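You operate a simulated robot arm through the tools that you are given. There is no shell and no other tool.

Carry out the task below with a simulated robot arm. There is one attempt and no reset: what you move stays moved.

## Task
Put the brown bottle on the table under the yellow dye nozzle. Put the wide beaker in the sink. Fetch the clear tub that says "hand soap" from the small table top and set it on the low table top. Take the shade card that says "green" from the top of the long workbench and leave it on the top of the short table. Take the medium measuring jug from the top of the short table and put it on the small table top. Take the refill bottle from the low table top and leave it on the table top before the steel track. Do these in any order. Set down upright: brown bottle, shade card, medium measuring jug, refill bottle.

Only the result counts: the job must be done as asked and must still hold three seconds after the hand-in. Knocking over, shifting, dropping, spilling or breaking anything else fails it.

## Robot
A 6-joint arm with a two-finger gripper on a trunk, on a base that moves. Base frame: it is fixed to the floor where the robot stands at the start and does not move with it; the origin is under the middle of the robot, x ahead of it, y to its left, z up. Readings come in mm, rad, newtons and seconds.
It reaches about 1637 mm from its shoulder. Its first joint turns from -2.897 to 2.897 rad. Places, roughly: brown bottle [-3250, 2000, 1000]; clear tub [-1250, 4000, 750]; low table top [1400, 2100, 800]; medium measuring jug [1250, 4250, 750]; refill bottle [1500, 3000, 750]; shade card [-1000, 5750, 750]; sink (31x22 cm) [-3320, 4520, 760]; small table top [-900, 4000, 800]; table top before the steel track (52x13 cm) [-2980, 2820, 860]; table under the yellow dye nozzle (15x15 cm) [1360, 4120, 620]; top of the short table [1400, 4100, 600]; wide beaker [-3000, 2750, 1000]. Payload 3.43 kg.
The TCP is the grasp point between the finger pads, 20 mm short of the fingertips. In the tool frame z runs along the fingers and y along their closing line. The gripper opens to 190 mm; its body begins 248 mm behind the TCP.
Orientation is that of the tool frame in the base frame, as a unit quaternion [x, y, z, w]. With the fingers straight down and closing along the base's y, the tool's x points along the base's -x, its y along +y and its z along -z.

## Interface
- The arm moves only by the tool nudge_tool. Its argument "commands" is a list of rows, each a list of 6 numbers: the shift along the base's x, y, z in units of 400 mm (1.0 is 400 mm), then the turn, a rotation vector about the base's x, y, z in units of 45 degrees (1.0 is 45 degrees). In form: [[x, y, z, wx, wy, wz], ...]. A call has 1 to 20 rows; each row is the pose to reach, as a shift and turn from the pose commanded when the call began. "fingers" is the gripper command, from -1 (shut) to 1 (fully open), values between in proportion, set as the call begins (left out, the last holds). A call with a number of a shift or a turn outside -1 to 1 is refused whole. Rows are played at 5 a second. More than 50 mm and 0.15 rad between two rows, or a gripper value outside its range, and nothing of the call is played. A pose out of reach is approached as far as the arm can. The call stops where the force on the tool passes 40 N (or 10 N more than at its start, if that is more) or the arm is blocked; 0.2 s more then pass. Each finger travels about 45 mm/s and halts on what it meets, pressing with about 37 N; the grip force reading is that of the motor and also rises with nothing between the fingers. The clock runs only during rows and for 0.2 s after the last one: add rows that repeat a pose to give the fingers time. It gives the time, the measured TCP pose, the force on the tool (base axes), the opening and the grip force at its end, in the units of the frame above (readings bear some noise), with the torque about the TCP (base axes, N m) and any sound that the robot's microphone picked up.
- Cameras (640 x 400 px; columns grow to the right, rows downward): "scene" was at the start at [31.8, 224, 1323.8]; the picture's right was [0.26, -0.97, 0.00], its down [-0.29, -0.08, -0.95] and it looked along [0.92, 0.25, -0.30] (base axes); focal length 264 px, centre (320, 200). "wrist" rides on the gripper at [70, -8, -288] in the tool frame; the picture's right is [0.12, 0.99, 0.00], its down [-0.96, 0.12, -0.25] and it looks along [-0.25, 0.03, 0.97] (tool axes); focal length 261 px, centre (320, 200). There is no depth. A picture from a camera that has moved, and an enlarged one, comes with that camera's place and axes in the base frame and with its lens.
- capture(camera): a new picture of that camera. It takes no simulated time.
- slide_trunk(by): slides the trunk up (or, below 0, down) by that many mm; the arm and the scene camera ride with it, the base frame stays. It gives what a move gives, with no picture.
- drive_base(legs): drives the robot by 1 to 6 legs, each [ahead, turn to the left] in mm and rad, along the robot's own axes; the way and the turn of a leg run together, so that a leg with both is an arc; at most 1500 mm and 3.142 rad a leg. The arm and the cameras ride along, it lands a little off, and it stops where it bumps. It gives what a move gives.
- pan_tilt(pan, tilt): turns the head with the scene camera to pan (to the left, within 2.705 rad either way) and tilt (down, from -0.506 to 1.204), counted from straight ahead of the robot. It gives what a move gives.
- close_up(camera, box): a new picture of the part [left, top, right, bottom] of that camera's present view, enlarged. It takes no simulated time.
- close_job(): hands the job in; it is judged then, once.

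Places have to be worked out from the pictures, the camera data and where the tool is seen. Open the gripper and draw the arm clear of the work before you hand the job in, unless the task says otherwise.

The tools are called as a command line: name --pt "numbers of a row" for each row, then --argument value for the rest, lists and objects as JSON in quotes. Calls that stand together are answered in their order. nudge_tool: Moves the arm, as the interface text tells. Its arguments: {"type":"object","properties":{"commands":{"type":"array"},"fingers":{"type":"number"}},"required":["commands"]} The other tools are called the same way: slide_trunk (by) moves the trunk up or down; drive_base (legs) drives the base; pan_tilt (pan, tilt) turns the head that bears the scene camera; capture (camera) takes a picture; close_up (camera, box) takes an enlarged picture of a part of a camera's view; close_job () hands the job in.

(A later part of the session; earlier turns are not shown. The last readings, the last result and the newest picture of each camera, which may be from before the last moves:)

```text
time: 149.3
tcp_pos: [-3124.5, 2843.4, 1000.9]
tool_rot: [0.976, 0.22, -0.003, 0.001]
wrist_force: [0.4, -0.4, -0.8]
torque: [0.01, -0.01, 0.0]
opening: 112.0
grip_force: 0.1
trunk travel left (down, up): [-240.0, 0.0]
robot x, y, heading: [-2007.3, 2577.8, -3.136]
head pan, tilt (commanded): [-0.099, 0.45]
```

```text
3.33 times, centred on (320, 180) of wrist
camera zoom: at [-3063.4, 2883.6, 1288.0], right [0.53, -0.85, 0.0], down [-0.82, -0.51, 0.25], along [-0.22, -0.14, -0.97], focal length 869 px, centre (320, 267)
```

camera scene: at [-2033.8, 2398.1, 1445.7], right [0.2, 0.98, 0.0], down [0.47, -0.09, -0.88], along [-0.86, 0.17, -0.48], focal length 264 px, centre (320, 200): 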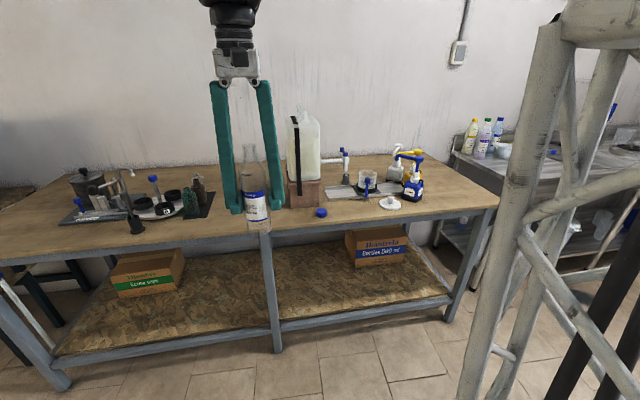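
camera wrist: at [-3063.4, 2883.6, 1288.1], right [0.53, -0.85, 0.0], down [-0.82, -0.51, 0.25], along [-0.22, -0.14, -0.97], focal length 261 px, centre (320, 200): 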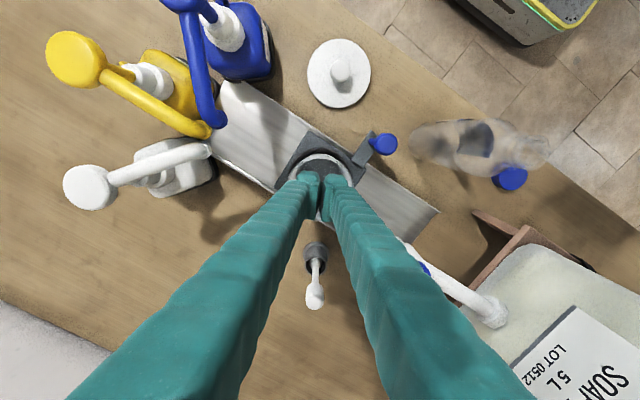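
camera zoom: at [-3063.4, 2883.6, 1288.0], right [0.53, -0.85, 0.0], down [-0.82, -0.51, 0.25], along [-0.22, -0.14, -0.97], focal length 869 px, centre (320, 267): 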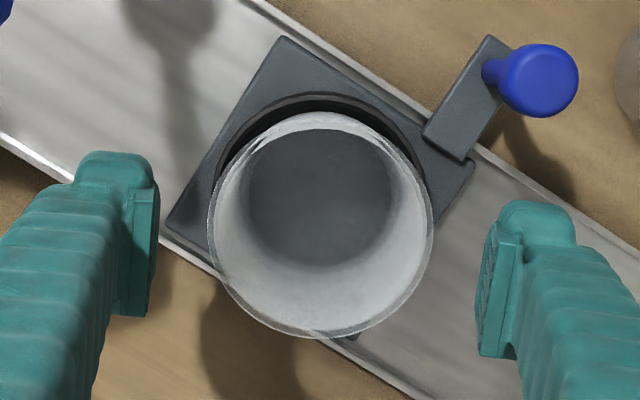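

The rim reads at (-3126, 2843.5), z≈948, base narrower than rim. I descend to z≈936 so the pads centre nearer the rim, then close.

nudge_tool --pt "-0.004 0 -0.06 0 0 0" --pt "-0.004 0 -0.12 0 0 0" --pt "-0.004 0 -0.162 0 0 0" --pt "-0.004 0 -0.162 0 0 0"

nudge_tool --pt "0 0 0 0 0 0" --pt "0 0 0 0 0 0" --pt "0 0 0 0 0 0" --pt "0 0 0 0 0 0" --pt "0 0 0 0 0 0" --pt "0 0 0 0 0 0" --fingers -1

nudge_tool --pt "0 0 0.006 0 0 0" --pt "0 0 0.012 0 0 0" --pt "0 0 0.018 0 0 0"

close_up --camera "scene" --box '[350, 150, 430, 210]'

```text
time: 150.3
tcp_pos: [-3125.0, 2845.5, 935.2]
tool_rot: [0.976, 0.219, -0.004, 0.002]
wrist_force: [0.1, 0.0, -0.5]
torque: [-0.04, 0.0, -0.02]
opening: 112.1
grip_force: 0.1
trunk travel left (down, up): [-240.0, 0.0]
robot x, y, heading: [-2010.0, 2578.8, -3.138]
head pan, tilt (commanded): [-0.099, 0.45]
```

```text
time: 151.8
tcp_pos: [-3124.7, 2845.0, 934.8]
tool_rot: [0.976, 0.219, -0.003, 0.002]
wrist_force: [-0.4, -0.4, 1.5]
torque: [-0.01, 0.01, 0.04]
opening: 87.8
grip_force: 37.0
trunk travel left (down, up): [-240.0, 0.0]
robot x, y, heading: [-2004.8, 2575.9, -3.139]
head pan, tilt (commanded): [-0.099, 0.45]
```

```text
time: 152.6
tcp_pos: [-3124.3, 2845.4, 942.5]
tool_rot: [0.976, 0.22, -0.003, 0.002]
wrist_force: [-0.2, 1.0, 0.5]
torque: [0.01, 0.02, 0.0]
opening: 87.8
grip_force: 36.5
trunk travel left (down, up): [-240.0, 0.0]
robot x, y, heading: [-2002.8, 2580.4, -3.134]
head pan, tilt (commanded): [-0.099, 0.45]
```

```text
6.67 times, centred on (390, 180) of scene
camera zoom: at [-2036.4, 2389.0, 1450.2], right [0.1, 1.0, 0.0], down [0.43, -0.04, -0.9], along [-0.9, 0.09, -0.44], focal length 1759 px, centre (-147, 333)
```

zoom: 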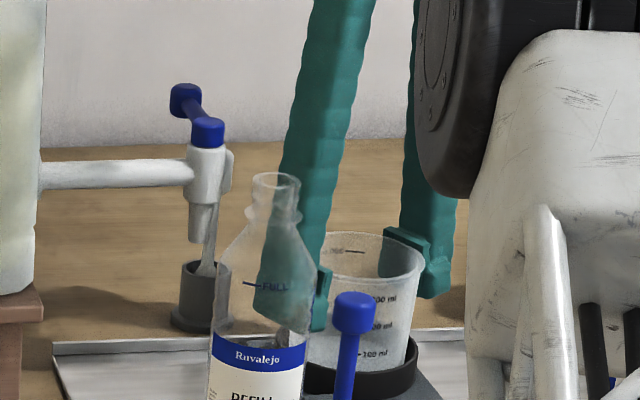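

It rises with the gripper this time (opening steady at 87.8). I keep lifting slowly.

nudge_tool --pt "0 0 0.01 0 0 0" --pt "0 0 0.02 0 0 0" --pt "0 0 0.03 0 0 0" --pt "0 0 0.04 0 0 0" --pt "0 0 0.05 0 0 0" --pt "0 0 0.06 0 0 0"

close_up --camera "scene" --box '[350, 150, 430, 210]'

```text
time: 153.9
tcp_pos: [-3125.2, 2845.3, 967.5]
tool_rot: [0.976, 0.219, -0.003, 0.002]
wrist_force: [-0.1, 0.1, -0.3]
torque: [0.0, -0.03, -0.03]
opening: 87.9
grip_force: 36.7
trunk travel left (down, up): [-240.0, 0.0]
robot x, y, heading: [-2010.3, 2578.6, -3.137]
head pan, tilt (commanded): [-0.099, 0.45]
```

```text
6.67 times, centred on (390, 180) of scene
camera zoom: at [-2036.4, 2389.0, 1450.2], right [0.1, 1.0, 0.0], down [0.43, -0.04, -0.9], along [-0.9, 0.09, -0.44], focal length 1759 px, centre (-147, 333)
```

zoom: 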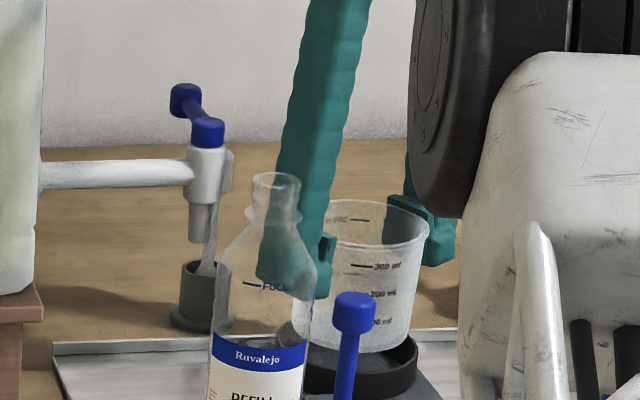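

The beaker is clear of the ring. I keep raising it slowly, easing toward the robot and slightly +y to clear the handle and the refill bottle.

nudge_tool --pt "0 0 0.02 0 0 0" --pt "0 0 0.04 0 0 0" --pt "0 0 0.06 0 0 0" --pt "0 0 0.08 0 0 0" --pt "0 0 0.1 0 0 0" --pt "0.02 0 0.12 0 0 0" --pt "0.04 0 0.14 0 0 0" --pt "0.06 0 0.16 0 0 0" --pt "0.08 0 0.18 0 0 0" --pt "0.1 0 0.2 0 0 0" --pt "0.12 0 0.22 0 0 0" --pt "0.15 0.02 0.24 0 0 0" --pt "0.18 0.04 0.26 0 0 0" --pt "0.22 0.05 0.28 0 0 0" --pt "0.26 0.06 0.3 0 0 0" --pt "0.3 0.06 0.32 0 0 0" --pt "0.34 0.06 0.34 0 0 0" --pt "0.38 0.06 0.36 0 0 0" --pt "0.42 0.06 0.38 0 0 0" --pt "0.46 0.06 0.38 0 0 0"

capture --camera "scene"

capture --camera "wrist"

```text
time: 158.2
tcp_pos: [-2941.8, 2868.7, 1118.6]
tool_rot: [0.976, 0.219, -0.003, 0.001]
wrist_force: [-0.9, 0.6, -1.3]
torque: [-0.01, -0.08, -0.01]
opening: 87.6
grip_force: 37.3
trunk travel left (down, up): [-240.0, 0.0]
robot x, y, heading: [-2007.8, 2577.8, -3.135]
head pan, tilt (commanded): [-0.099, 0.45]
```

```text
taken
camera scene: at [-2036.5, 2388.9, 1450.2], right [0.1, 1.0, 0.0], down [0.43, -0.04, -0.9], along [-0.9, 0.09, -0.44], focal length 264 px, centre (320, 200)
```

scene: 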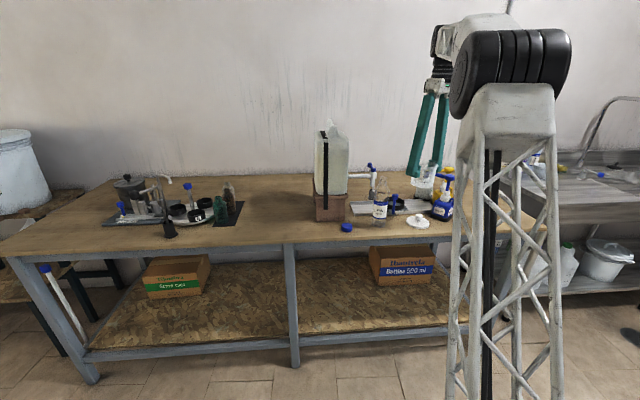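

```text
taken
camera wrist: at [-2880.8, 2907.2, 1406.9], right [0.53, -0.85, 0.0], down [-0.82, -0.51, 0.25], along [-0.22, -0.14, -0.97], focal length 261 px, centre (320, 200)
```

wrist: 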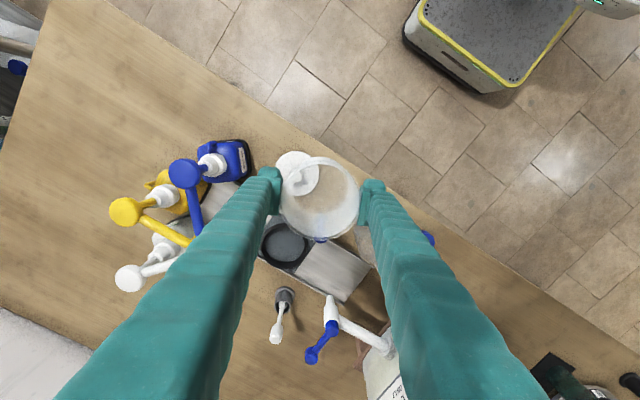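

The beaker is held steady. I draw it back in front of the robot before driving.

nudge_tool --pt "0.05 -0.02 0 0 0 0" --pt "0.11 -0.06 0.005 0 0 0" --pt "0.17 -0.1 0.01 0 0 0" --pt "0.23 -0.14 0.015 0 0 0" --pt "0.29 -0.18 0.02 0 0 0" --pt "0.35 -0.22 0.025 0 0 0" --pt "0.41 -0.26 0.03 0 0 0" --pt "0.47 -0.3 0.035 0 0 0" --pt "0.53 -0.34 0.04 0 0 0" --pt "0.59 -0.38 0.045 0 0 0" --pt "0.65 -0.42 0.05 0 0 0" --pt "0.71 -0.46 0.055 0 0 0" --pt "0.77 -0.5 0.06 0 0 0" --pt "0.83 -0.54 0.06 0 0 0" --pt "0.87 -0.56 0.06 0 0 0"

drive_base --legs '[[0, -1.571]]'

pan_tilt --pan 0.0 --tilt 0.3

capture --camera "scene"

```text
time: 161.3
tcp_pos: [-2592.3, 2644.2, 1143.5]
tool_rot: [0.976, 0.219, -0.002, 0.002]
wrist_force: [0.7, -0.1, -1.3]
torque: [-0.06, -0.08, -0.02]
opening: 87.3
grip_force: 37.2
trunk travel left (down, up): [-240.0, 0.0]
robot x, y, heading: [-2004.0, 2577.0, -3.138]
head pan, tilt (commanded): [-0.099, 0.45]
```

```text
time: 165.8
tcp_pos: [-1936.1, 3163.0, 1143.8]
tool_rot: [0.843, -0.538, -0.004, -0.002]
wrist_force: [0.0, -0.1, -1.4]
torque: [-0.02, -0.02, 0.04]
opening: 87.2
grip_force: 37.0
trunk travel left (down, up): [-240.0, 0.0]
robot x, y, heading: [-2004.3, 2572.7, 1.567]
head pan, tilt (commanded): [-0.099, 0.45]
```

```text
time: 166.5
tcp_pos: [-1935.9, 3164.4, 1142.5]
tool_rot: [0.843, -0.539, -0.003, -0.001]
wrist_force: [0.0, -0.9, -0.2]
torque: [-0.02, 0.0, 0.02]
opening: 86.7
grip_force: 37.0
trunk travel left (down, up): [-240.0, 0.0]
robot x, y, heading: [-2007.9, 2580.5, 1.568]
head pan, tilt (commanded): [0.0, 0.3]
```

```text
taken
camera scene: at [-2204.0, 2612.5, 1464.0], right [1.0, 0.0, 0.0], down [0.0, -0.3, -0.96], along [0.0, 0.96, -0.3], focal length 264 px, centre (320, 200)
```

scene: 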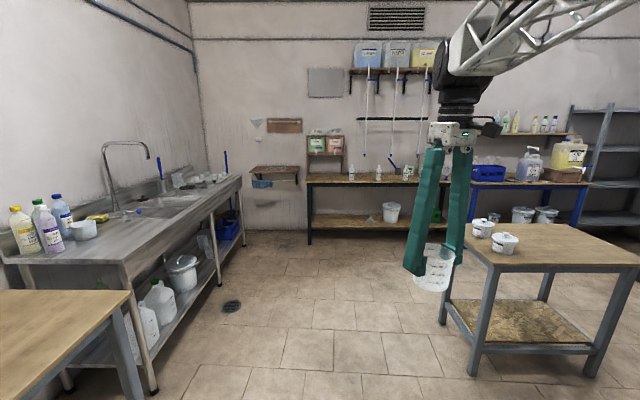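

The sink counter's front edge is near x≈-2990 with the basin around (-3300, 4450) and a gooseneck faucet beside it. I drive north to about (-2300, 4480) and face the sink.

drive_base --legs '[[0, 0.153], [1000, 0], [920, 0], [0, 1.42]]'

pan_tilt --pan -0.1 --tilt 0.5

capture --camera "scene"

capture --camera "wrist"

```text
time: 180.4
tcp_pos: [-2865.0, 4558.1, 1143.0]
tool_rot: [0.978, 0.209, -0.003, 0.002]
wrist_force: [0.7, -0.3, 0.1]
torque: [0.02, -0.03, -0.02]
opening: 85.3
grip_force: 36.7
trunk travel left (down, up): [-240.0, 0.0]
robot x, y, heading: [-2279.4, 4480.9, 3.123]
head pan, tilt (commanded): [0.0, 0.3]
```

```text
time: 181.2
tcp_pos: [-2863.8, 4560.0, 1143.1]
tool_rot: [0.978, 0.209, -0.003, 0.002]
wrist_force: [-0.7, 0.1, 0.5]
torque: [-0.02, -0.02, 0.01]
opening: 85.2
grip_force: 37.5
trunk travel left (down, up): [-240.0, 0.0]
robot x, y, heading: [-2281.1, 4481.9, 3.125]
head pan, tilt (commanded): [-0.099, 0.499]
```

```text
taken
camera scene: at [-2311.7, 4292.5, 1445.7], right [0.12, 0.99, 0.0], down [0.47, -0.06, -0.88], along [-0.87, 0.1, -0.48], focal length 264 px, centre (320, 200)
```

scene: 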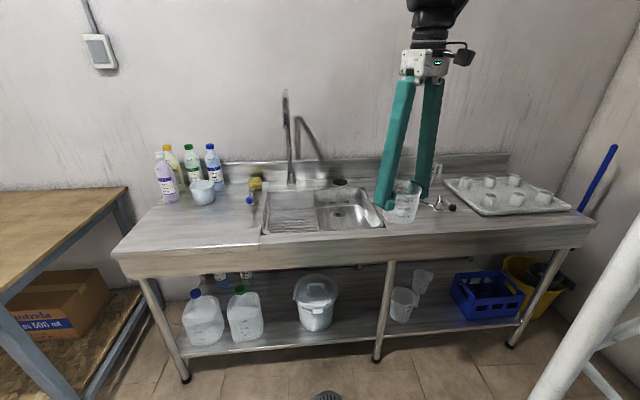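

```text
taken
camera wrist: at [-2802.9, 4596.8, 1430.5], right [0.51, -0.86, 0.0], down [-0.83, -0.5, 0.25], along [-0.22, -0.13, -0.97], focal length 261 px, centre (320, 200)
```

wrist: 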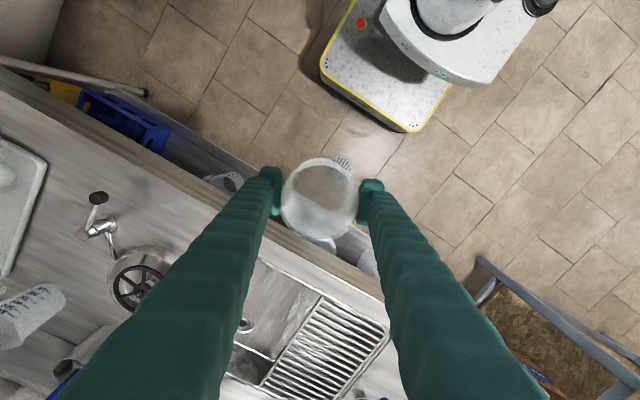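

The basin is right of the ribbed drainboard. I zoom in to get its rim corners and the drain.

close_up --camera "scene" --box '[240, 140, 420, 250]'

```text
3.56 times, centred on (330, 195) of scene
camera zoom: at [-2311.7, 4292.5, 1445.7], right [0.12, 0.99, 0.0], down [0.47, -0.06, -0.88], along [-0.87, 0.1, -0.48], focal length 938 px, centre (284, 218)
```

zoom: 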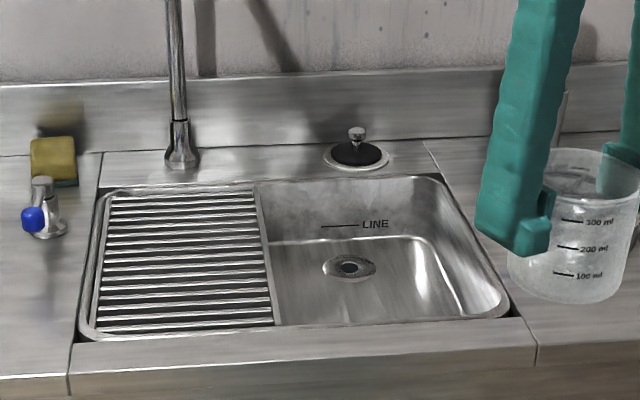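

The basin opening spans about x −3475…−3138, y 4385…4640 (rim z≈855, floor z≈760), with the faucet off at y≈4285. I carry the beaker over it.

nudge_tool --pt "-0.05 -0.005 0 0 0 0" --pt "-0.11 -0.01 -0.005 0 0 0" --pt "-0.18 -0.02 -0.01 0 0 0" --pt "-0.25 -0.03 -0.015 0 0 0" --pt "-0.32 -0.04 -0.02 0 0 0" --pt "-0.39 -0.05 -0.025 0 0 0" --pt "-0.46 -0.06 -0.03 0 0 0" --pt "-0.53 -0.07 -0.04 0 0 0" --pt "-0.6 -0.08 -0.05 0 0 0" --pt "-0.67 -0.09 -0.06 0 0 0" --pt "-0.74 -0.1 -0.07 0 0 0" --pt "-0.81 -0.11 -0.08 0 0 0" --pt "-0.88 -0.11 -0.09 0 0 0" --pt "-0.94 -0.11 -0.1 0 0 0" --pt "-0.99 -0.11 -0.1 0 0 0"

close_up --camera "scene" --box '[220, 100, 440, 250]'

capture --camera "wrist"

```text
time: 184.4
tcp_pos: [-3260.7, 4515.2, 1103.6]
tool_rot: [0.978, 0.208, -0.004, 0.001]
wrist_force: [-0.3, 0.2, -0.1]
torque: [0.01, 0.08, 0.0]
opening: 85.2
grip_force: 37.2
trunk travel left (down, up): [-240.0, 0.0]
robot x, y, heading: [-2283.7, 4484.3, 3.129]
head pan, tilt (commanded): [-0.099, 0.499]
```

```text
2.67 times, centred on (330, 175) of scene
camera zoom: at [-2311.5, 4292.5, 1445.7], right [0.12, 0.99, 0.0], down [0.48, -0.06, -0.88], along [-0.87, 0.1, -0.48], focal length 704 px, centre (293, 267)
```

zoom: 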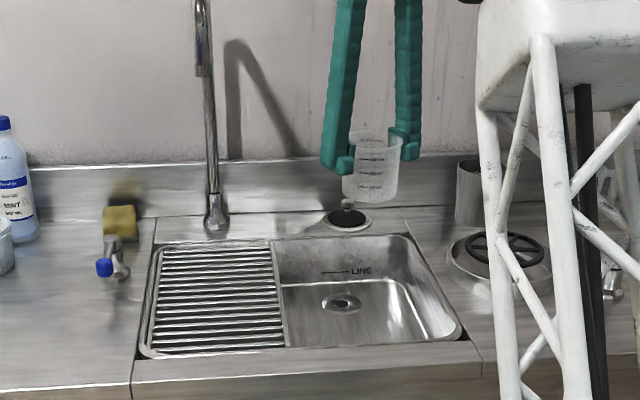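

```text
taken
camera wrist: at [-3198.7, 4552.5, 1390.4], right [0.51, -0.86, 0.0], down [-0.83, -0.5, 0.25], along [-0.22, -0.13, -0.97], focal length 261 px, centre (320, 200)
```

wrist: 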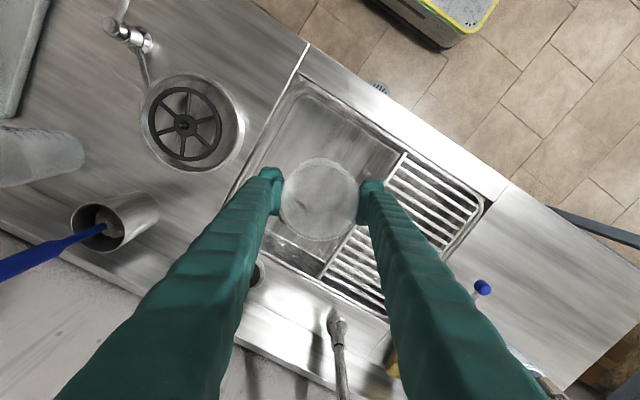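

The basin centre from the wrist view is about (-3301, 4512). I shift 40 mm and lower into the basin.

nudge_tool --pt "-0.05 -0.005 -0.03 0 0 0" --pt "-0.1 -0.008 -0.08 0 0 0" --pt "-0.1 -0.008 -0.14 0 0 0" --pt "-0.1 -0.008 -0.2 0 0 0" --pt "-0.1 -0.008 -0.26 0 0 0" --pt "-0.1 -0.008 -0.32 0 0 0" --pt "-0.1 -0.008 -0.38 0 0 0" --pt "-0.1 -0.008 -0.44 0 0 0" --pt "-0.1 -0.008 -0.5 0 0 0" --pt "-0.1 -0.008 -0.55 0 0 0" --pt "-0.1 -0.008 -0.59 0 0 0" --pt "-0.1 -0.008 -0.61 0 0 0"

close_up --camera "scene" --box '[240, 120, 420, 250]'

```text
time: 187.0
tcp_pos: [-3301.0, 4511.8, 858.0]
tool_rot: [0.978, 0.209, -0.003, 0.002]
wrist_force: [0.1, -0.5, -0.4]
torque: [-0.04, 0.0, 0.0]
opening: 84.9
grip_force: 36.8
trunk travel left (down, up): [-240.0, 0.0]
robot x, y, heading: [-2284.0, 4480.3, 3.13]
head pan, tilt (commanded): [-0.099, 0.499]
```

```text
3.08 times, centred on (330, 185) of scene
camera zoom: at [-2311.8, 4292.5, 1445.7], right [0.12, 0.99, 0.0], down [0.48, -0.06, -0.88], along [-0.87, 0.1, -0.48], focal length 812 px, centre (289, 246)
```

zoom: 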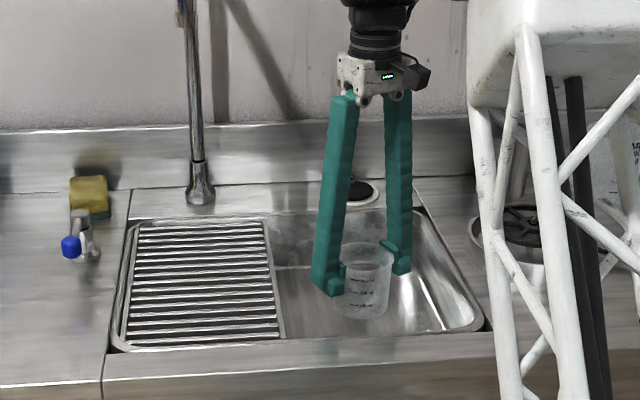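

The beaker is in the basin, just above the floor. I feel downward in small steps.

nudge_tool --pt "0 0 -0.01 0 0 0" --pt "0 0 -0.02 0 0 0" --pt "0 0 -0.03 0 0 0"

nudge_tool --pt "0 0 -0.008 0 0 0" --pt "0 0 -0.016 0 0 0"

nudge_tool --pt "0 0 -0.008 0 0 0" --pt "0 0 -0.016 0 0 0"

```text
time: 187.8
tcp_pos: [-3301.1, 4511.5, 847.1]
tool_rot: [0.978, 0.208, -0.003, 0.0]
wrist_force: [-0.2, 0.0, 0.1]
torque: [-0.01, -0.01, 0.01]
opening: 85.1
grip_force: 36.6
trunk travel left (down, up): [-240.0, 0.0]
robot x, y, heading: [-2281.6, 4479.3, 3.126]
head pan, tilt (commanded): [-0.099, 0.499]
```

```text
time: 188.4
tcp_pos: [-3300.5, 4510.8, 838.8]
tool_rot: [0.978, 0.208, -0.002, 0.001]
wrist_force: [0.0, -0.4, -0.8]
torque: [-0.01, 0.01, -0.02]
opening: 85.2
grip_force: 37.1
trunk travel left (down, up): [-240.0, 0.0]
robot x, y, heading: [-2278.0, 4479.2, 3.13]
head pan, tilt (commanded): [-0.099, 0.499]
```

```text
time: 189.0
tcp_pos: [-3300.0, 4511.8, 834.2]
tool_rot: [0.978, 0.208, -0.003, 0.002]
wrist_force: [0.0, -0.7, -0.9]
torque: [-0.02, 0.02, 0.01]
opening: 85.1
grip_force: 36.7
trunk travel left (down, up): [-240.0, 0.0]
robot x, y, heading: [-2278.8, 4481.0, 3.122]
head pan, tilt (commanded): [-0.099, 0.499]
```

No contact yet at z≈834. I continue down in small steps.

nudge_tool --pt "0 0 -0.008 0 0 0" --pt "0 0 -0.016 0 0 0"

nudge_tool --pt "0 0 -0.008 0 0 0" --pt "0 0 -0.016 0 0 0"

close_up --camera "scene" --box '[290, 170, 390, 240]'

```text
time: 189.6
tcp_pos: [-3300.9, 4511.6, 826.7]
tool_rot: [0.978, 0.208, -0.004, 0.002]
wrist_force: [0.5, 0.4, -1.0]
torque: [-0.01, -0.02, -0.03]
opening: 85.3
grip_force: 36.7
trunk travel left (down, up): [-240.0, 0.0]
robot x, y, heading: [-2283.6, 4480.1, 3.122]
head pan, tilt (commanded): [-0.099, 0.499]
```

```text
time: 190.2
tcp_pos: [-3302.1, 4511.5, 821.8]
tool_rot: [0.978, 0.209, -0.004, 0.001]
wrist_force: [0.3, 1.0, 3.0]
torque: [0.12, 0.03, 0.0]
opening: 85.1
grip_force: 37.6
trunk travel left (down, up): [-240.0, 0.0]
robot x, y, heading: [-2282.1, 4483.2, 3.124]
head pan, tilt (commanded): [-0.099, 0.499]
```

```text
5.71 times, centred on (340, 205) of scene
camera zoom: at [-2311.7, 4292.5, 1445.8], right [0.12, 0.99, 0.0], down [0.48, -0.06, -0.88], along [-0.87, 0.1, -0.48], focal length 1508 px, centre (206, 171)
```

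zoom: 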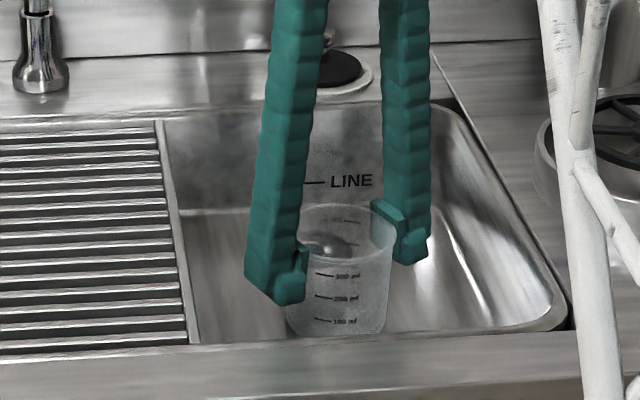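

Light contact (3 N) at z≈822. I open the fingers and rise straight out.

nudge_tool --pt "0 0 0 0 0 0" --pt "0 0 0 0 0 0" --pt "0 0 0 0 0 0" --pt "0 0 0 0 0 0" --pt "0 0 0 0 0 0" --fingers 0.3

nudge_tool --pt "0 0 0.05 0 0 0" --pt "0 0 0.12 0 0 0" --pt "0 0 0.22 0 0 0" --pt "0 0 0.32 0 0 0" --pt "0 0 0.42 0 0 0" --pt "0 0 0.52 0 0 0" --pt "0 0 0.62 0 0 0"

close_up --camera "scene" --box '[270, 150, 410, 250]'

```text
time: 191.4
tcp_pos: [-3301.5, 4512.8, 821.7]
tool_rot: [0.978, 0.208, -0.003, 0.002]
wrist_force: [-0.2, 0.1, -0.6]
torque: [-0.02, -0.02, -0.04]
opening: 123.6
grip_force: 0.1
trunk travel left (down, up): [-240.0, 0.0]
robot x, y, heading: [-2280.7, 4478.5, 3.125]
head pan, tilt (commanded): [-0.099, 0.499]
```

```text
time: 193.0
tcp_pos: [-3300.3, 4512.0, 1069.2]
tool_rot: [0.978, 0.209, -0.002, 0.002]
wrist_force: [-0.2, 0.2, -0.3]
torque: [0.01, -0.02, -0.03]
opening: 123.3
grip_force: 0.0
trunk travel left (down, up): [-240.0, 0.0]
robot x, y, heading: [-2280.5, 4479.1, 3.127]
head pan, tilt (commanded): [-0.099, 0.499]
```

```text
4.00 times, centred on (340, 200) of scene
camera zoom: at [-2312.0, 4292.5, 1445.6], right [0.12, 0.99, 0.0], down [0.48, -0.06, -0.88], along [-0.87, 0.1, -0.48], focal length 1055 px, centre (240, 200)
```

zoom: 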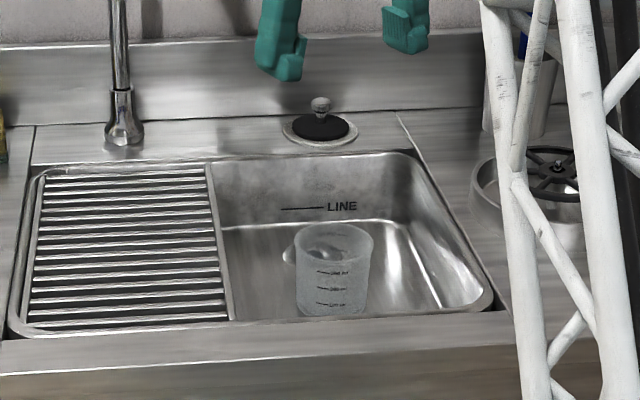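

The wide beaker is standing in the sink. Next I'll fetch the green shade card; I draw the arm back to the robot's front, squaring the tool.

nudge_tool --pt "0.08 0 0.03 0 0 -0.05" --pt "0.18 0 0.06 0 0 -0.1" --pt "0.28 0 0.09 0 0 -0.15" --pt "0.38 0 0.12 0 0 -0.2" --pt "0.48 0 0.15 0 0 -0.25" --pt "0.58 0 0.18 0 0 -0.3" --pt "0.68 0 0.2 0 0 -0.35" --pt "0.78 0 0.2 0 0 -0.4" --pt "0.88 0 0.2 0 0 -0.46" --pt "0.98 0 0.2 0 0 -0.53" --fingers 0.3

drive_base --legs '[[0, -1.45], [0, -1.395], [1330, 0]]'

pan_tilt --pan 1.2 --tilt 0.3

capture --camera "scene"

pan_tilt --pan 0.0 --tilt 0.3

capture --camera "scene"

```text
time: 195.2
tcp_pos: [-2908.2, 4511.2, 1148.6]
tool_rot: [1.0, 0.002, -0.003, 0.0]
wrist_force: [-2.1, -0.4, -0.6]
torque: [0.01, -0.22, -0.01]
opening: 123.6
grip_force: 0.1
trunk travel left (down, up): [-240.0, 0.0]
robot x, y, heading: [-2280.8, 4480.1, 3.122]
head pan, tilt (commanded): [-0.099, 0.499]
```

```text
time: 209.3
tcp_pos: [-367.2, 4974.5, 1149.7]
tool_rot: [-0.141, 0.99, 0.001, 0.003]
wrist_force: [0.2, 0.0, -0.2]
torque: [0.0, -0.02, 0.03]
opening: 123.5
grip_force: 0.1
trunk travel left (down, up): [-240.0, 0.0]
robot x, y, heading: [-981.7, 4830.3, 0.261]
head pan, tilt (commanded): [-0.099, 0.499]
```

```text
time: 210.7
tcp_pos: [-366.9, 4973.5, 1149.9]
tool_rot: [-0.14, 0.99, 0.0, 0.003]
wrist_force: [-0.4, 0.4, 0.5]
torque: [-0.01, 0.02, -0.02]
opening: 123.0
grip_force: 0.0
trunk travel left (down, up): [-240.0, 0.0]
robot x, y, heading: [-980.7, 4830.7, 0.26]
head pan, tilt (commanded): [1.201, 0.3]
```

```text
taken
camera scene: at [-1078.2, 5102.0, 1464.1], right [0.99, -0.11, 0.0], down [-0.03, -0.29, -0.96], along [0.1, 0.95, -0.3], focal length 264 px, centre (320, 200)
```

scene: 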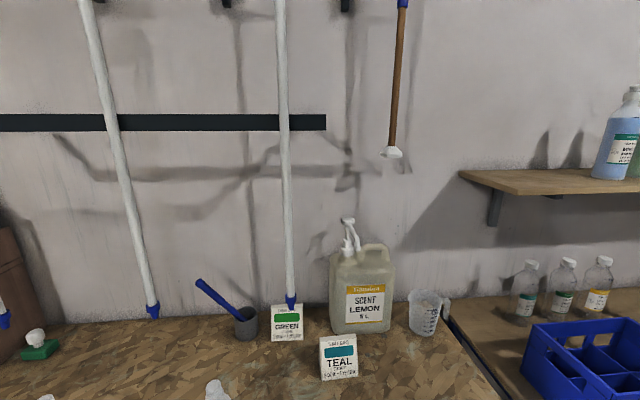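

```text
time: 212.1
tcp_pos: [-366.8, 4973.3, 1150.1]
tool_rot: [-0.14, 0.99, 0.001, 0.004]
wrist_force: [0.1, 0.1, 0.6]
torque: [-0.01, -0.02, 0.02]
opening: 123.2
grip_force: 0.0
trunk travel left (down, up): [-240.0, 0.0]
robot x, y, heading: [-984.6, 4830.9, 0.257]
head pan, tilt (commanded): [0.0, 0.3]
```

```text
taken
camera scene: at [-998.3, 5033.3, 1464.1], right [0.26, -0.97, 0.0], down [-0.29, -0.08, -0.96], along [0.92, 0.25, -0.3], focal length 264 px, centre (320, 200)
```

scene: 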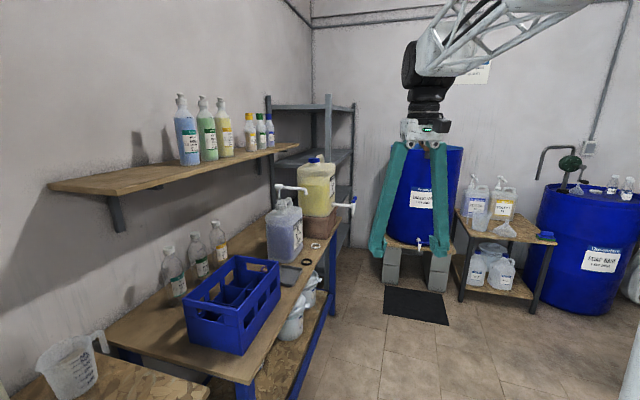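

The GREEN and TEAL shade cards stand on the bench; a mop pole hangs just by the GREEN one. I zoom in on that area.

pan_tilt --pan 1.25 --tilt 0.5

close_up --camera "scene" --box '[220, 180, 420, 320]'

capture --camera "scene"

```text
time: 213.6
tcp_pos: [-367.1, 4973.4, 1149.9]
tool_rot: [-0.14, 0.99, 0.0, 0.003]
wrist_force: [0.2, -0.2, 0.5]
torque: [-0.01, -0.01, 0.02]
opening: 123.5
grip_force: 0.0
trunk travel left (down, up): [-240.0, 0.0]
robot x, y, heading: [-981.1, 4831.3, 0.26]
head pan, tilt (commanded): [1.25, 0.499]
```

```text
2.86 times, centred on (320, 250) of scene
camera zoom: at [-1082.9, 5100.0, 1445.7], right [1.0, -0.06, 0.0], down [-0.03, -0.48, -0.88], along [0.05, 0.88, -0.48], focal length 754 px, centre (320, 57)
```

zoom: 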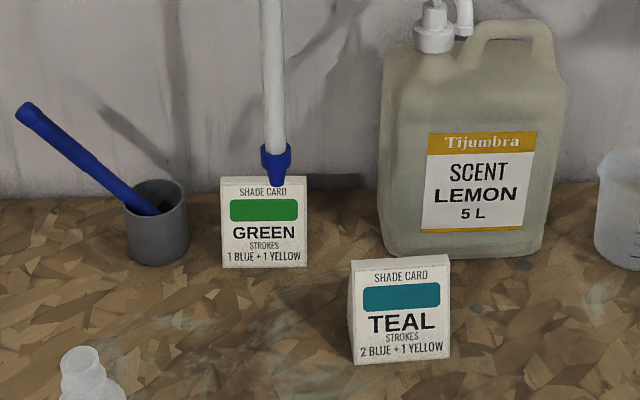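

```text
taken
camera scene: at [-1082.9, 5100.0, 1445.7], right [1.0, -0.06, 0.0], down [-0.03, -0.48, -0.88], along [0.05, 0.88, -0.48], focal length 264 px, centre (320, 200)
```

scene: 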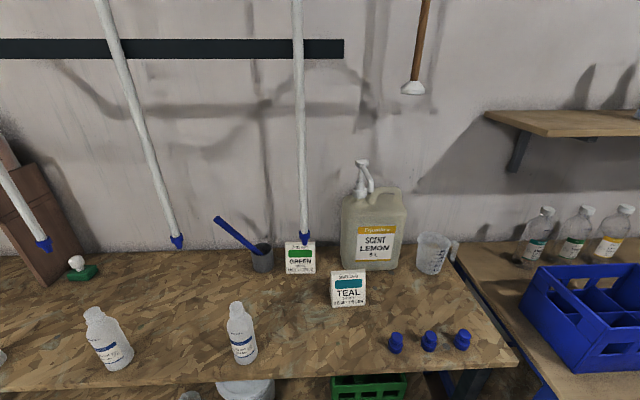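

The cards are tent-shaped; GREEN is about 108 mm wide at roughly (-1114, 5830), with a pole tip hanging right above it, so I'll take it with a forward-tilted grasp and draw it out before lifting. First I turn to face the bench.

drive_base --legs '[[0, 1.31]]'

capture --camera "wrist"

pan_tilt --pan 0.0 --tilt 0.5

capture --camera "scene"

```text
time: 217.4
tcp_pos: [-965.5, 5461.3, 1150.3]
tool_rot: [0.717, -0.697, -0.003, -0.002]
wrist_force: [0.4, -0.6, -0.2]
torque: [-0.02, 0.02, -0.01]
opening: 123.4
grip_force: 0.1
trunk travel left (down, up): [-240.0, 0.0]
robot x, y, heading: [-980.5, 4831.0, 1.582]
head pan, tilt (commanded): [1.25, 0.499]
```

```text
taken
camera wrist: at [-955.2, 5389.0, 1437.3], right [-0.99, -0.15, 0.0], down [-0.14, 0.96, 0.25], along [-0.04, 0.25, -0.97], focal length 261 px, centre (320, 200)
```

wrist: 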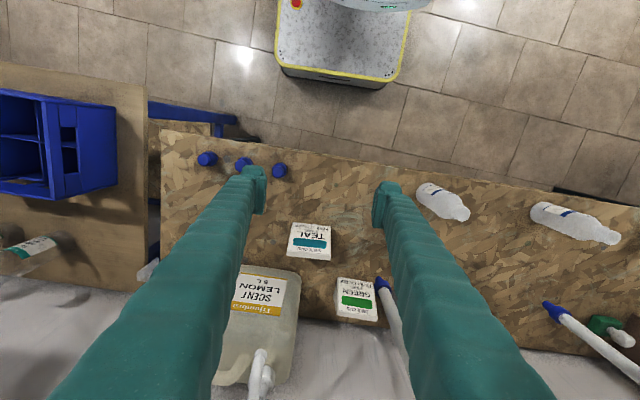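

```text
time: 218.8
tcp_pos: [-964.9, 5461.5, 1150.3]
tool_rot: [0.716, -0.698, -0.001, -0.001]
wrist_force: [0.1, 0.1, 1.0]
torque: [0.04, 0.01, -0.01]
opening: 123.5
grip_force: 0.1
trunk travel left (down, up): [-240.0, 0.0]
robot x, y, heading: [-982.3, 4829.8, 1.577]
head pan, tilt (commanded): [0.0, 0.499]
```

```text
taken
camera scene: at [-1178.3, 4862.1, 1445.7], right [1.0, 0.01, 0.0], down [0.0, -0.48, -0.88], along [-0.01, 0.88, -0.48], focal length 264 px, centre (320, 200)
```

scene: 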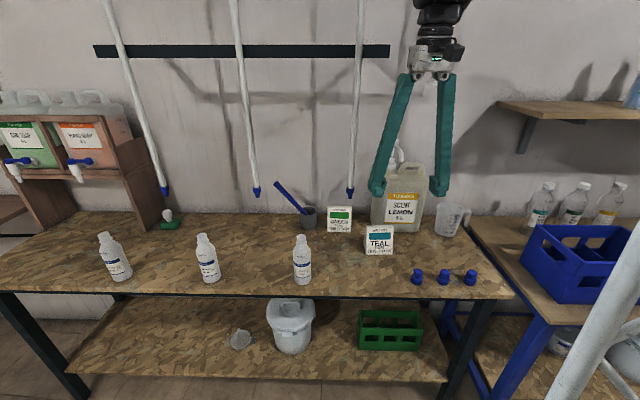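

From here the pole tip and the GREEN card separate. I zoom both cameras to triangulate card, table height and pole tip.

close_up --camera "wrist" --box '[270, 210, 430, 340]'

close_up --camera "scene" --box '[280, 160, 440, 270]'

```text
3.08 times, centred on (350, 275) of wrist
camera zoom: at [-955.2, 5389.0, 1437.4], right [-0.99, -0.15, 0.0], down [-0.14, 0.96, 0.25], along [-0.04, 0.25, -0.97], focal length 802 px, centre (228, -31)
```

zoom: 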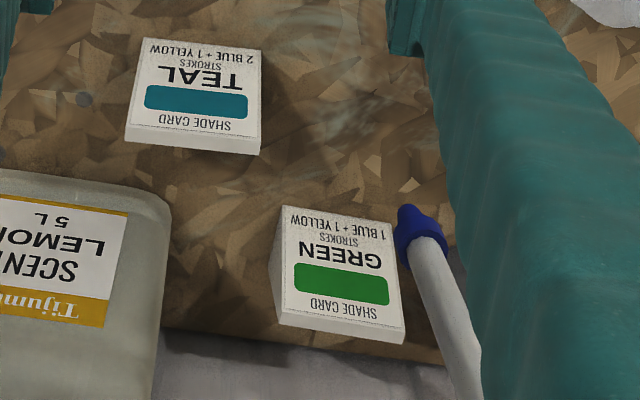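

```text
3.64 times, centred on (360, 215) of scene
camera zoom: at [-1178.3, 4862.1, 1445.7], right [1.0, 0.01, 0.0], down [0.0, -0.48, -0.88], along [-0.01, 0.88, -0.48], focal length 960 px, centre (174, 146)
```

zoom: 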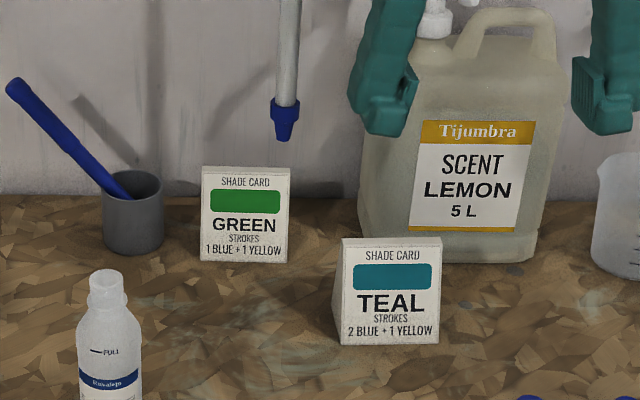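

The pole tip is at (-1089, 5610, 1046), well above and in front; the GREEN card spans x −1159…−1060, front base y≈5757, apex y≈5797, table z≈808. I'll slide in beneath the pole with the tool 20° below horizontal: first I back off and tilt halfway.

nudge_tool --pt "-0.045 -0.019 -0.048 0.097 0 -0.004" --pt "-0.09 -0.038 -0.096 0.194 0 -0.008" --pt "-0.135 -0.057 -0.144 0.291 0 -0.012" --pt "-0.18 -0.076 -0.192 0.388 0 -0.016" --pt "-0.225 -0.095 -0.24 0.485 0 -0.02" --pt "-0.27 -0.114 -0.288 0.582 0 -0.024" --pt "-0.315 -0.133 -0.336 0.68 0 -0.028" --pt "-0.36 -0.153 -0.385 0.778 0 -0.034" --fingers 0.158

nudge_tool --pt "0 0 0 0.1 0 0" --pt "0 0 0 0.2 0 0" --pt "0 0 0 0.3 0 0" --pt "0 0 0 0.4 0 0" --pt "0 0 0 0.5 0 0" --pt "0 0 0 0.6 0 0" --pt "0 0 0 0.7 0 0" --pt "0 0 0 0.778 0 0" --pt "0 0 0 0.778 0 0"

capture --camera "scene"

capture --camera "wrist"

```text
time: 220.6
tcp_pos: [-1111.5, 5401.8, 994.8]
tool_rot: [0.674, -0.673, -0.213, -0.217]
wrist_force: [-0.2, -0.2, -0.2]
torque: [-0.01, -0.01, -0.01]
opening: 110.2
grip_force: 0.0
trunk travel left (down, up): [-240.0, 0.0]
robot x, y, heading: [-980.2, 4833.8, 1.58]
head pan, tilt (commanded): [0.0, 0.499]
```

```text
time: 222.6
tcp_pos: [-1168.8, 5457.7, 1125.1]
tool_rot: [-0.579, 0.58, 0.401, 0.409]
wrist_force: [-0.1, 0.9, 0.6]
torque: [-0.01, 0.0, -0.04]
opening: 110.2
grip_force: 0.0
out of reach, approached as far as the arm can: row 3, 4, 5, 6, 7, 8, 9
trunk travel left (down, up): [-240.0, 0.0]
robot x, y, heading: [-977.9, 4830.0, 1.579]
head pan, tilt (commanded): [0.0, 0.499]
```

```text
taken
camera scene: at [-1178.3, 4862.0, 1445.7], right [1.0, 0.01, 0.0], down [0.0, -0.48, -0.88], along [-0.01, 0.88, -0.48], focal length 264 px, centre (320, 200)
```

scene: 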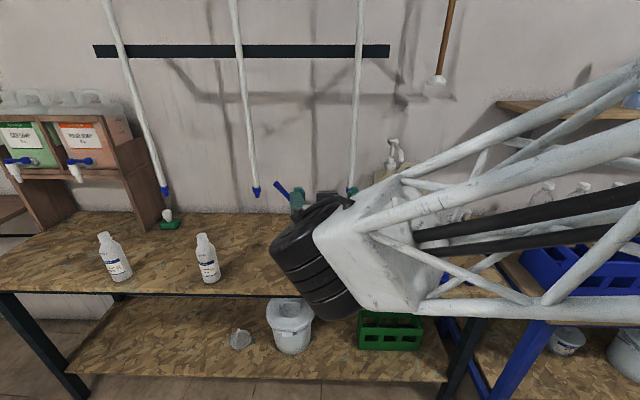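

```text
taken
camera wrist: at [-1163.9, 5163.5, 1157.6], right [-0.99, -0.03, -0.12], down [-0.12, 0.1, 0.99], along [-0.02, 0.99, -0.1], focal length 261 px, centre (320, 200)
```

wrist: 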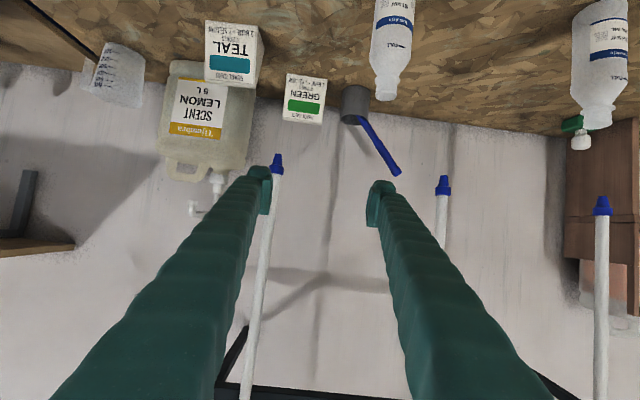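

The wrist got too close to the body, so the arm settled higher at (-1169, 5458, 1125) but with the right tilt. From here I go down and slightly forward, staying in front of the pole tip.

nudge_tool --pt "0 0.01 -0.1 0 0 0" --pt "0 0.02 -0.2 0 0 0" --pt "0 0.04 -0.3 0 0 0" --pt "0 0.06 -0.4 0 0 0" --pt "0 0.06 -0.4 0 0 0"

capture --camera "wrist"

```text
time: 223.8
tcp_pos: [-1224.9, 5535.9, 1046.4]
tool_rot: [-0.578, 0.58, 0.402, 0.41]
wrist_force: [-0.3, 0.8, -0.1]
torque: [-0.02, 0.01, -0.01]
opening: 110.1
grip_force: 0.0
out of reach, approached as far as the arm can: row 1, 2, 3, 4, 5
trunk travel left (down, up): [-240.0, 0.0]
robot x, y, heading: [-979.6, 4834.4, 1.58]
head pan, tilt (commanded): [0.0, 0.499]
```

```text
taken
camera wrist: at [-1220.1, 5240.6, 1078.1], right [-0.99, -0.03, -0.12], down [-0.12, 0.1, 0.99], along [-0.02, 0.99, -0.1], focal length 261 px, centre (320, 200)
```

wrist: 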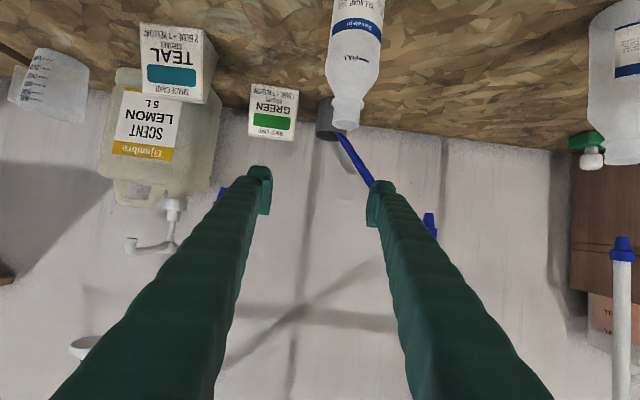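

The arm sits at an inner reach limit, so I want the robot farther back. I look behind to see how much room there is to the small table.

pan_tilt --pan 2.6 --tilt 0.6

capture --camera "scene"

pan_tilt --pan -2.6 --tilt 0.6

capture --camera "scene"

```text
time: 226.1
tcp_pos: [-1225.1, 5535.1, 1045.6]
tool_rot: [-0.578, 0.579, 0.403, 0.41]
wrist_force: [-0.8, 0.7, -0.6]
torque: [0.02, -0.01, 0.01]
opening: 109.9
grip_force: 0.0
trunk travel left (down, up): [-240.0, 0.0]
robot x, y, heading: [-981.3, 4828.0, 1.576]
head pan, tilt (commanded): [2.601, 0.6]
```

```text
taken
camera scene: at [-1222.5, 4694.9, 1436.6], right [-0.86, 0.51, 0.0], down [0.29, 0.49, -0.83], along [-0.42, -0.71, -0.56], focal length 264 px, centre (320, 200)
```

scene: 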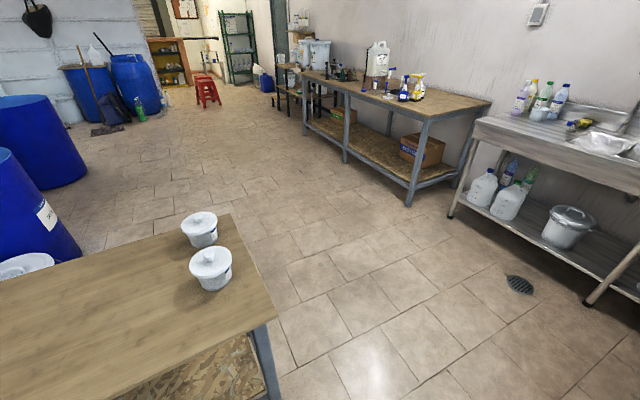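

```text
time: 230.2
tcp_pos: [-1224.5, 5533.6, 1046.0]
tool_rot: [-0.578, 0.58, 0.403, 0.41]
wrist_force: [0.1, -0.2, 0.6]
torque: [-0.02, -0.01, 0.01]
opening: 110.0
grip_force: 0.0
trunk travel left (down, up): [-240.0, 0.0]
robot x, y, heading: [-983.2, 4831.0, 1.578]
head pan, tilt (commanded): [-2.601, 0.6]
```

```text
taken
camera scene: at [-1149.0, 4854.8, 1436.8], right [0.95, -0.32, 0.0], down [-0.18, -0.53, -0.83], along [0.27, 0.78, -0.56], focal length 264 px, centre (320, 200)
```

scene: 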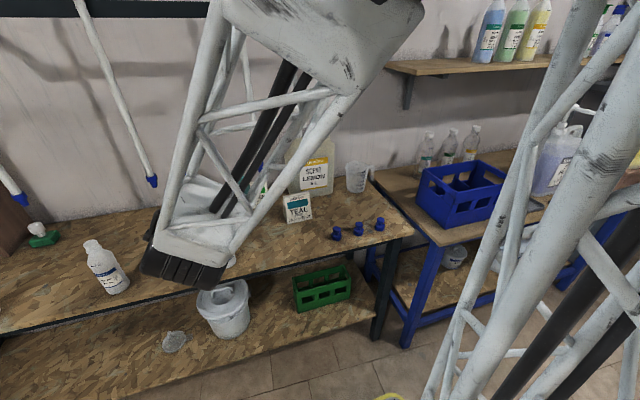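

The head was blocked by the arm on the right, and there is about 200 mm free behind. I turn the head back, reverse 165 mm, and lower the trunk 100 mm for more room at this tilt.

pan_tilt --pan 0.3 --tilt 0.5

drive_base --legs '[[-165, 0]]'

slide_trunk --by -100

capture --camera "scene"

capture --camera "wrist"

```text
time: 232.7
tcp_pos: [-1224.8, 5535.2, 1046.4]
tool_rot: [-0.578, 0.579, 0.403, 0.41]
wrist_force: [0.4, 0.1, 0.1]
torque: [0.0, -0.02, 0.03]
opening: 109.7
grip_force: 0.1
trunk travel left (down, up): [-240.0, 0.0]
robot x, y, heading: [-982.8, 4832.7, 1.582]
head pan, tilt (commanded): [0.3, 0.499]
```

```text
time: 234.2
tcp_pos: [-1224.7, 5368.9, 1046.4]
tool_rot: [-0.578, 0.58, 0.402, 0.41]
wrist_force: [0.8, -0.3, 0.3]
torque: [0.0, -0.01, 0.0]
opening: 110.0
grip_force: 0.1
trunk travel left (down, up): [-240.0, 0.0]
robot x, y, heading: [-977.7, 4664.9, 1.574]
head pan, tilt (commanded): [0.3, 0.499]
```

```text
time: 235.5
tcp_pos: [-1223.4, 5367.5, 947.1]
tool_rot: [-0.578, 0.58, 0.403, 0.41]
wrist_force: [-0.2, -0.4, -0.8]
torque: [0.01, -0.01, 0.0]
opening: 110.0
grip_force: 0.1
trunk travel left (down, up): [-140.0, 100.0]
robot x, y, heading: [-975.7, 4663.8, 1.579]
head pan, tilt (commanded): [0.3, 0.499]
```

```text
taken
camera scene: at [-1203.9, 4690.5, 1345.7], right [0.95, 0.3, 0.0], down [0.15, -0.46, -0.88], along [-0.27, 0.84, -0.48], focal length 264 px, centre (320, 200)
```

scene: 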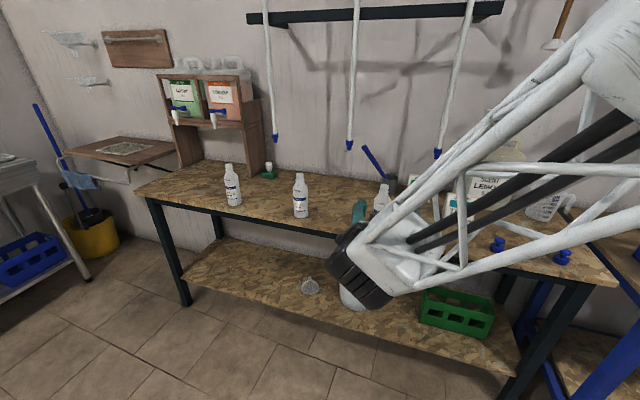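

```text
taken
camera wrist: at [-1218.8, 5073.2, 978.4], right [-0.99, -0.03, -0.12], down [-0.12, 0.1, 0.99], along [-0.02, 0.99, -0.1], focal length 261 px, centre (320, 200)
```

wrist: 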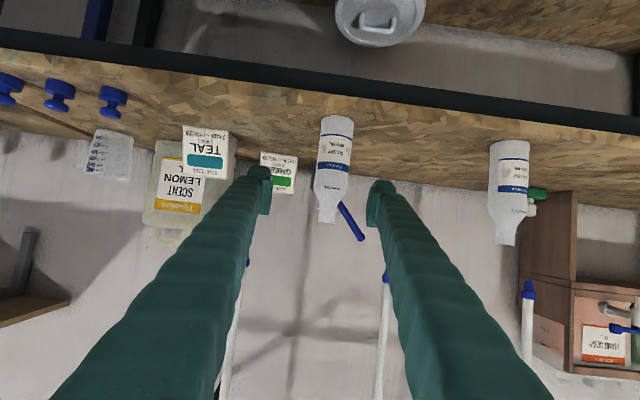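

Looking good: tool is low, in front of the bench. I shift right to x≈-1109 and forward to the start of the approach line.

nudge_tool --pt "0.057 0.056 0.01 0 0 0" --pt "0.114 0.112 0.02 0 0 0" --pt "0.171 0.168 0.03 0 0 0" --pt "0.228 0.224 0.04 0 0 0" --pt "0.285 0.28 0.048 0 0 0" --pt "0.285 0.28 0.048 0 0 0"

capture --camera "wrist"

capture --camera "scene"

```text
time: 236.9
tcp_pos: [-1110.3, 5479.5, 966.1]
tool_rot: [-0.578, 0.579, 0.403, 0.41]
wrist_force: [-0.4, 0.7, 0.3]
torque: [0.01, -0.02, 0.03]
opening: 110.0
grip_force: 0.1
trunk travel left (down, up): [-140.0, 100.0]
robot x, y, heading: [-978.7, 4667.9, 1.578]
head pan, tilt (commanded): [0.3, 0.499]
```

```text
taken
camera wrist: at [-1105.3, 5185.2, 998.0], right [-0.99, -0.03, -0.12], down [-0.12, 0.1, 0.99], along [-0.02, 0.99, -0.1], focal length 261 px, centre (320, 200)
```

wrist: 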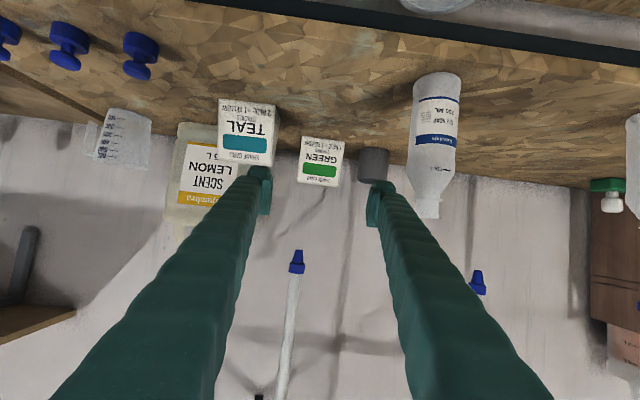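

```text
taken
camera scene: at [-1203.9, 4690.4, 1345.7], right [0.95, 0.3, 0.0], down [0.15, -0.46, -0.88], along [-0.27, 0.84, -0.48], focal length 264 px, centre (320, 200)
```

scene: 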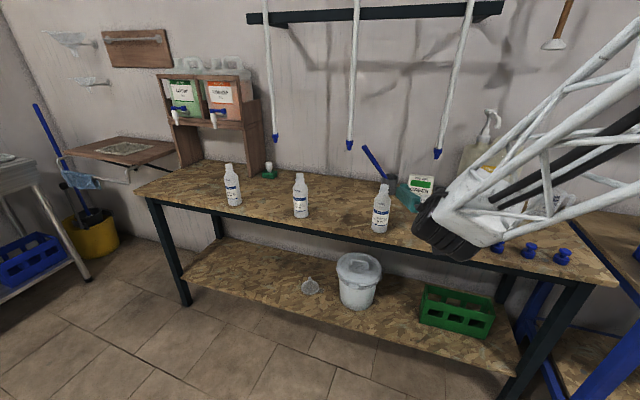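

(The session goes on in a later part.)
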